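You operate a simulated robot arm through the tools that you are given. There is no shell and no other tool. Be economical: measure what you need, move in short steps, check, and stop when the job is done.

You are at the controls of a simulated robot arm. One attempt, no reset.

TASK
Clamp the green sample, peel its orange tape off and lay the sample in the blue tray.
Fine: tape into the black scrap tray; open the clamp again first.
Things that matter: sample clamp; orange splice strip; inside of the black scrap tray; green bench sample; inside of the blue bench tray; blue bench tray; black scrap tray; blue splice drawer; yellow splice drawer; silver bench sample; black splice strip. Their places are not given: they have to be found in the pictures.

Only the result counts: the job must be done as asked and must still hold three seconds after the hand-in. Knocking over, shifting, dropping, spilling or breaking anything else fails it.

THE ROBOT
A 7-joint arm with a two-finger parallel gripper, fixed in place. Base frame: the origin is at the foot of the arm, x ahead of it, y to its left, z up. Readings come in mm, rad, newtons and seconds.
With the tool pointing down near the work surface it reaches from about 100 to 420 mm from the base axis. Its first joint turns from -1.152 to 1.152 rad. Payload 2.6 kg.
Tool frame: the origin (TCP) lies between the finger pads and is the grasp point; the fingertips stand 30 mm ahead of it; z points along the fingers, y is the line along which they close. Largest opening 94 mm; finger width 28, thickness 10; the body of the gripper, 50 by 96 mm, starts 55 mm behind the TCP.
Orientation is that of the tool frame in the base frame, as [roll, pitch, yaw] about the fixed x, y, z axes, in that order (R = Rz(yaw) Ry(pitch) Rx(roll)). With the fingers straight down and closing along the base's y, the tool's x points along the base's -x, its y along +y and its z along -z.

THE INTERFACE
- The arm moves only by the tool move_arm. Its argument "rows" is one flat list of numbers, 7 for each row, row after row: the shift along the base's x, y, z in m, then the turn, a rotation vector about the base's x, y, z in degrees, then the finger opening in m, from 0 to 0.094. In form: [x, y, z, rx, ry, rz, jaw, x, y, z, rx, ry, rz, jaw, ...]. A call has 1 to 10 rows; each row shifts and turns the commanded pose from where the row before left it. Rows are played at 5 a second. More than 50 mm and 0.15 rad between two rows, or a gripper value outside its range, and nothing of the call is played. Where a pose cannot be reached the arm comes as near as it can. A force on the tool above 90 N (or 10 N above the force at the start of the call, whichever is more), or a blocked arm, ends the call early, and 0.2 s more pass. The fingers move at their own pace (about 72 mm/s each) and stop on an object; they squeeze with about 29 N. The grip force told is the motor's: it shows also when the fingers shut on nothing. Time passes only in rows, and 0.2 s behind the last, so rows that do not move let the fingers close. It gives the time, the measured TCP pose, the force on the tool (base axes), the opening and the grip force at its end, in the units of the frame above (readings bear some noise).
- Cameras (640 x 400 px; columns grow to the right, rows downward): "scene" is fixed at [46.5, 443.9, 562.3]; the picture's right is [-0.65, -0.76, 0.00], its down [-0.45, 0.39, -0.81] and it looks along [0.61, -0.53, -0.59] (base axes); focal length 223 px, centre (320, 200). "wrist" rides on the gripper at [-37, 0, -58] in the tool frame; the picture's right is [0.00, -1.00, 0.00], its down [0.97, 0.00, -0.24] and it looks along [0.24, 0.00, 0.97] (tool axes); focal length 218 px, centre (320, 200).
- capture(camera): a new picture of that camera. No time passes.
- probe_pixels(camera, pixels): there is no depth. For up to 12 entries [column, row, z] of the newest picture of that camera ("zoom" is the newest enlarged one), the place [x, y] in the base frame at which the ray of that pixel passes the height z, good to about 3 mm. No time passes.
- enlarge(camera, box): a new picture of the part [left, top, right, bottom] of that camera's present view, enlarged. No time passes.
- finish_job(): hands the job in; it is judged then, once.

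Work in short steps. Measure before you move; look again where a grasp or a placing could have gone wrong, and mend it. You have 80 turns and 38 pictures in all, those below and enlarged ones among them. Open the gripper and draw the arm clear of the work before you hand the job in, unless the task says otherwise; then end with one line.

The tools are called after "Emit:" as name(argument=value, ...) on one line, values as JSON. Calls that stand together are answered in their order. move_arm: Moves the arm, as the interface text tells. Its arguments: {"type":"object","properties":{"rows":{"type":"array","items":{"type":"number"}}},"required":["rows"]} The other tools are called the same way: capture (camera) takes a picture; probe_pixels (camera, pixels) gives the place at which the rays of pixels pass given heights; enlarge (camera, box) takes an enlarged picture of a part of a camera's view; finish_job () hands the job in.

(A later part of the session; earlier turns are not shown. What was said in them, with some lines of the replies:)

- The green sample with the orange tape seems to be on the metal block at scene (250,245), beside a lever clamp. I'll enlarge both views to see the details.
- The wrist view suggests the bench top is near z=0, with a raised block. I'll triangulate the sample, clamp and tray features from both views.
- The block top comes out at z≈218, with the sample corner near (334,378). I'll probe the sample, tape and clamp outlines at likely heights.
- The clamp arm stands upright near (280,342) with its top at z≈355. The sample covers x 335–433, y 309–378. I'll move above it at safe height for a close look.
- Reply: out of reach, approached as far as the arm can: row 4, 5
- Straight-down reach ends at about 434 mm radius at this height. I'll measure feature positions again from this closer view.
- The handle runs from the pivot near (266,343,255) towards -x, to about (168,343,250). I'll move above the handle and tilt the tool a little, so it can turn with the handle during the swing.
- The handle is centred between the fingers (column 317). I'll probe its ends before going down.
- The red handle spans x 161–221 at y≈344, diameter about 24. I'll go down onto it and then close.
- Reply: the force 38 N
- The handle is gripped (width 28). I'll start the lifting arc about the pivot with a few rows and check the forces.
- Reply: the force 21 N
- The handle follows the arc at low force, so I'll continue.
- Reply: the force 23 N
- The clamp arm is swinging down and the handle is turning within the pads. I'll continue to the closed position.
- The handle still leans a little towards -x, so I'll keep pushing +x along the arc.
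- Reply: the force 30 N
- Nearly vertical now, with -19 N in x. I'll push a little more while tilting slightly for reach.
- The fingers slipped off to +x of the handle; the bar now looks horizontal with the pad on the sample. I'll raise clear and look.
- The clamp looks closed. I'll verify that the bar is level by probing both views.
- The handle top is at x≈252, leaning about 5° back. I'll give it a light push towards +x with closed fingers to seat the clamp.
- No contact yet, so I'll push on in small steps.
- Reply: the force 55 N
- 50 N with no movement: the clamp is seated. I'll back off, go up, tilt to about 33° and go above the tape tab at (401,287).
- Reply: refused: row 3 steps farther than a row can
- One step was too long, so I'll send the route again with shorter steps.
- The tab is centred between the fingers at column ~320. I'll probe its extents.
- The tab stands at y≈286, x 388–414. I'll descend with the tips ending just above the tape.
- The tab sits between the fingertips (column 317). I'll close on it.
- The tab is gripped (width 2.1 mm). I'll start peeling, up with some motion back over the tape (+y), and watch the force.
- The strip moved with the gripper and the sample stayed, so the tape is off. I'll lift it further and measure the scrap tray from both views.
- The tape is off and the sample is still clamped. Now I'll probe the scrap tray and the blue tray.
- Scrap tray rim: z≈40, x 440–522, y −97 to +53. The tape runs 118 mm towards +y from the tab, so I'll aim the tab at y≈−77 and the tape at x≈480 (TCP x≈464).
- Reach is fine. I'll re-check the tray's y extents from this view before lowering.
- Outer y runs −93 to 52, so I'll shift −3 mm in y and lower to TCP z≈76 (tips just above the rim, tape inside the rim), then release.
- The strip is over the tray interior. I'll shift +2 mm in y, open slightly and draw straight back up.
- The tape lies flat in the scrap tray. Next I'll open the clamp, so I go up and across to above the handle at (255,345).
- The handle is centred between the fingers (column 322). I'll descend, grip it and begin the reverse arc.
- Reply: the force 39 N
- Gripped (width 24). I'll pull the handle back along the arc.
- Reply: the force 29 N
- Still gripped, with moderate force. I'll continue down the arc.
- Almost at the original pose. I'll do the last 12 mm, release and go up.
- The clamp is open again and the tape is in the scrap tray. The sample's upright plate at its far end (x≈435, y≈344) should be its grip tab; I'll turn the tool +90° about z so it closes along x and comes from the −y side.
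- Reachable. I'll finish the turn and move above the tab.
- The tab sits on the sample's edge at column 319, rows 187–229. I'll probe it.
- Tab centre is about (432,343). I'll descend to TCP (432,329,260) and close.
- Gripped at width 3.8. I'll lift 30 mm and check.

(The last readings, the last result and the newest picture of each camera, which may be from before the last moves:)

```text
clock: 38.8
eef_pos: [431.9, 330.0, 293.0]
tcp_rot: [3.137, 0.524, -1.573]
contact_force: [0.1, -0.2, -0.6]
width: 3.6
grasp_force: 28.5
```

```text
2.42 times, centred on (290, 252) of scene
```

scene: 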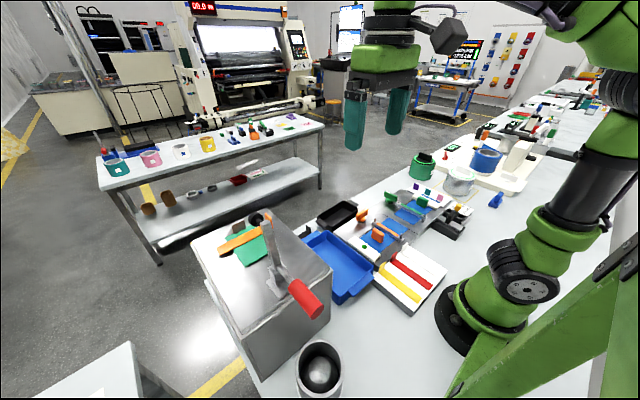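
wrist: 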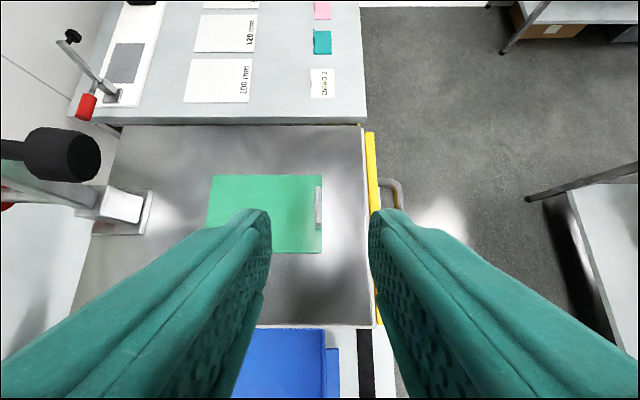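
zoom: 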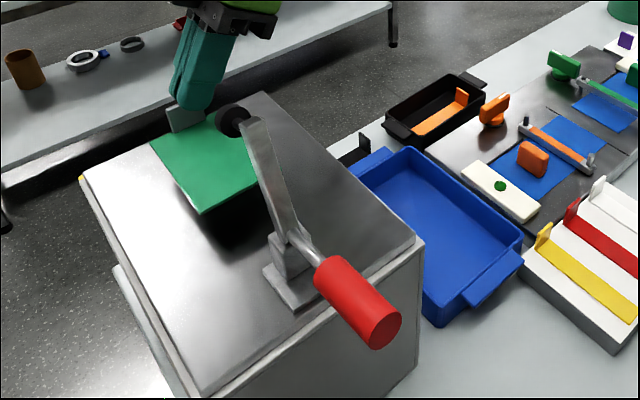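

The sample is lifted and level. I'll probe the blue tray's rim from this picture and a bottom corner.

Emit:
probe_pixels(camera="zoom", pixels=[[414, 148, 0], [414, 148, 40], [522, 238, 0], [522, 238, 40], [436, 305, 0], [436, 305, 40], [356, 190, 40], [401, 178, 5], [500, 240, 5]])

```text
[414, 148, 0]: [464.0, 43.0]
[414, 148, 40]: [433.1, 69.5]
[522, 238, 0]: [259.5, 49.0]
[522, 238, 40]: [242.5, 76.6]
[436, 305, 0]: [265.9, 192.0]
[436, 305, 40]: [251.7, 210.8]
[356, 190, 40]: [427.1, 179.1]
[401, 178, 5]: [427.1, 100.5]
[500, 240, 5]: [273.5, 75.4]
```

Blue tray: x 245–435, y 73–210, rim z≈43. Sample centre is TCP + (−45,+15), so I'm heading for TCP (387,127) and then down.

Emit:
move_arm(rows=[0.002, -0.01, 0.02, 0, 0, 0, 0.0, -0.009, -0.038, 0, 0, 0, 0, 0.0, -0.009, -0.039, 0, 0, 0, 0, 0.0, -0.009, -0.039, 0, 0, 0, 0, 0.0, -0.01, -0.039, 0, 0, 0, 0, 0.0, -0.01, -0.039, 0, 0, 0, 0, 0.0, 0, 0, -0.045, 0, 0, 0, 0.0, 0, 0, -0.045, 0, 0, 0, 0.0, 0, 0, -0.045, 0, 0, 0, 0.0, 0, 0, -0.03, 0, 0, 0, 0.0])

Emit:
enlarge(camera="scene", box=[240, 170, 420, 305])

```text
clock: 41.0
eef_pos: [386.8, 127.1, 143.2]
tcp_rot: [3.141, 0.524, -1.571]
contact_force: [0.4, 0.6, -0.4]
width: 3.8
grasp_force: 28.8
```

```text
2.96 times, centred on (330, 238) of scene
```

zoom: 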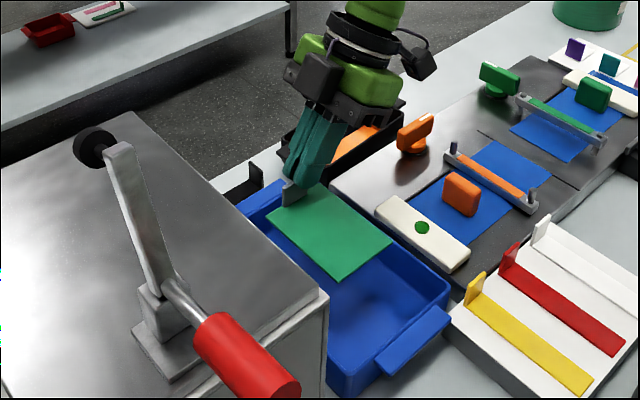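

The sample is above the tray. I'll verify the tray's y-centre using its near handle, before the last descent.

Emit:
probe_pixels(camera="zoom", pixels=[[450, 318, 40], [388, 375, 40], [449, 288, 43], [352, 388, 20], [392, 238, 100], [342, 281, 100], [266, 213, 100]])

```text
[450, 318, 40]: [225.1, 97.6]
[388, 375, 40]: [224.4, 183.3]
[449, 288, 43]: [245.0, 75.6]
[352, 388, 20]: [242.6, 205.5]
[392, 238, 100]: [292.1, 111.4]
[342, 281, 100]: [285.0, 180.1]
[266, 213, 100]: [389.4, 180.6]
```

Tray centre y≈140; sample centre is 145. I'll shift −4 mm and lower gently.

Emit:
move_arm(rows=[0, -0.004, -0.04, 0, 0, 0, 0.0, 0, 0, -0.035, 0, 0, 0, 0.0, 0, 0, -0.008, 0, 0, 0, 0.0, 0, 0, -0.004, 0, 0, 0, 0.0, 0, 0, 0, 0, 0, 0, 0.0])

```text
clock: 42.2
eef_pos: [386.4, 120.8, 59.0]
tcp_rot: [3.138, 0.522, -1.573]
contact_force: [-0.2, -0.5, 0.0]
width: 3.8
grasp_force: 29.2
```

No contact yet, so I'll go down in 2–3 mm steps, watching for contact.

Emit:
move_arm(rows=[0, 0, -0.003, 0, 0, 0, 0.0, 0, 0, -0.003, 0, 0, 0, 0.0, 0, 0, -0.002, 0, 0, 0, 0.0, 0, 0, 0, 0, 0, 0, 0.0])

```text
clock: 43.2
eef_pos: [385.7, 122.9, 50.5]
tcp_rot: [-3.141, 0.525, -1.57]
contact_force: [2.5, 2.2, 16.5]
width: 3.9
grasp_force: 29.1
```

Contact with the tray floor (16 N). I'll rise 1 mm, release and withdraw upwards along the tool axis.

Emit:
move_arm(rows=[0, 0, 0.001, 0, 0, 0, 0.0, 0, 0, 0, 0, 0, 0, 0.02, 0, 0, 0, 0, 0, 0, 0.02, 0, 0, 0, 0, 0, 0, 0.02, 0, -0.005, 0.03, 0, 0, 0, 0.02, 0, -0.01, 0.04, 0, 0, 0, 0.02, 0, -0.02, 0.045, 0, 0, 0, 0.02, -0.02, -0.02, 0.04, 0, 0, 0, 0.02, -0.03, -0.02, 0.03, 0, 0, 0, 0.02, 0, -0.03, 0.03, 0, 0, 0, 0.02])

Emit:
capture(camera="scene")

```text
clock: 45.4
eef_pos: [339.9, 19.7, 267.9]
tcp_rot: [3.14, 0.523, -1.569]
contact_force: [-0.2, -0.6, 0.2]
width: 19.7
grasp_force: 0.1
```

```text
2 pictures are left
```

scene: 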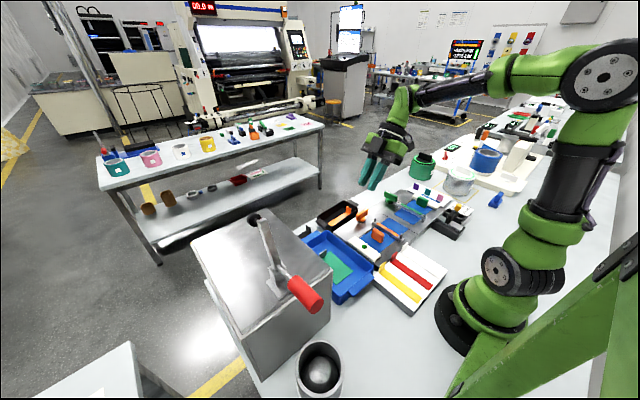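

The arm is clear. I'll take one enlarged look to confirm everything has settled.

Emit:
enlarge(camera="scene", box=[240, 190, 400, 310])

```text
3.33 times, centred on (320, 250) of scene
```

zoom: 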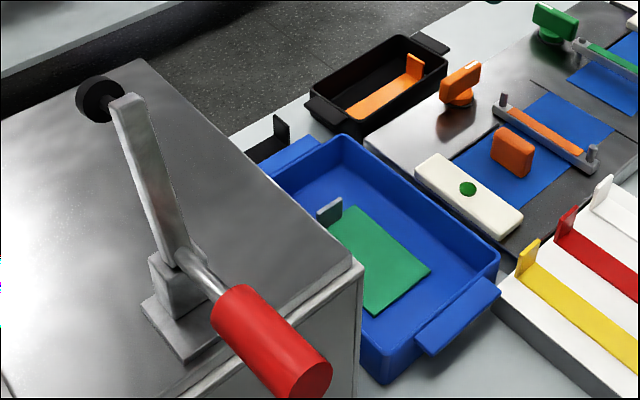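

The sample lies flat in the blue tray, the tape is in the scrap tray, the clamp is open and the arm is clear. I'll hand in.

Emit:
finish_job()

```text
The job is handed in.
```

I clamped the green sample, peeled off its orange tape into the black scrap tray, opened the clamp again and laid the sample flat in the blue tray. The job is handed in with the gripper open and the arm clear.
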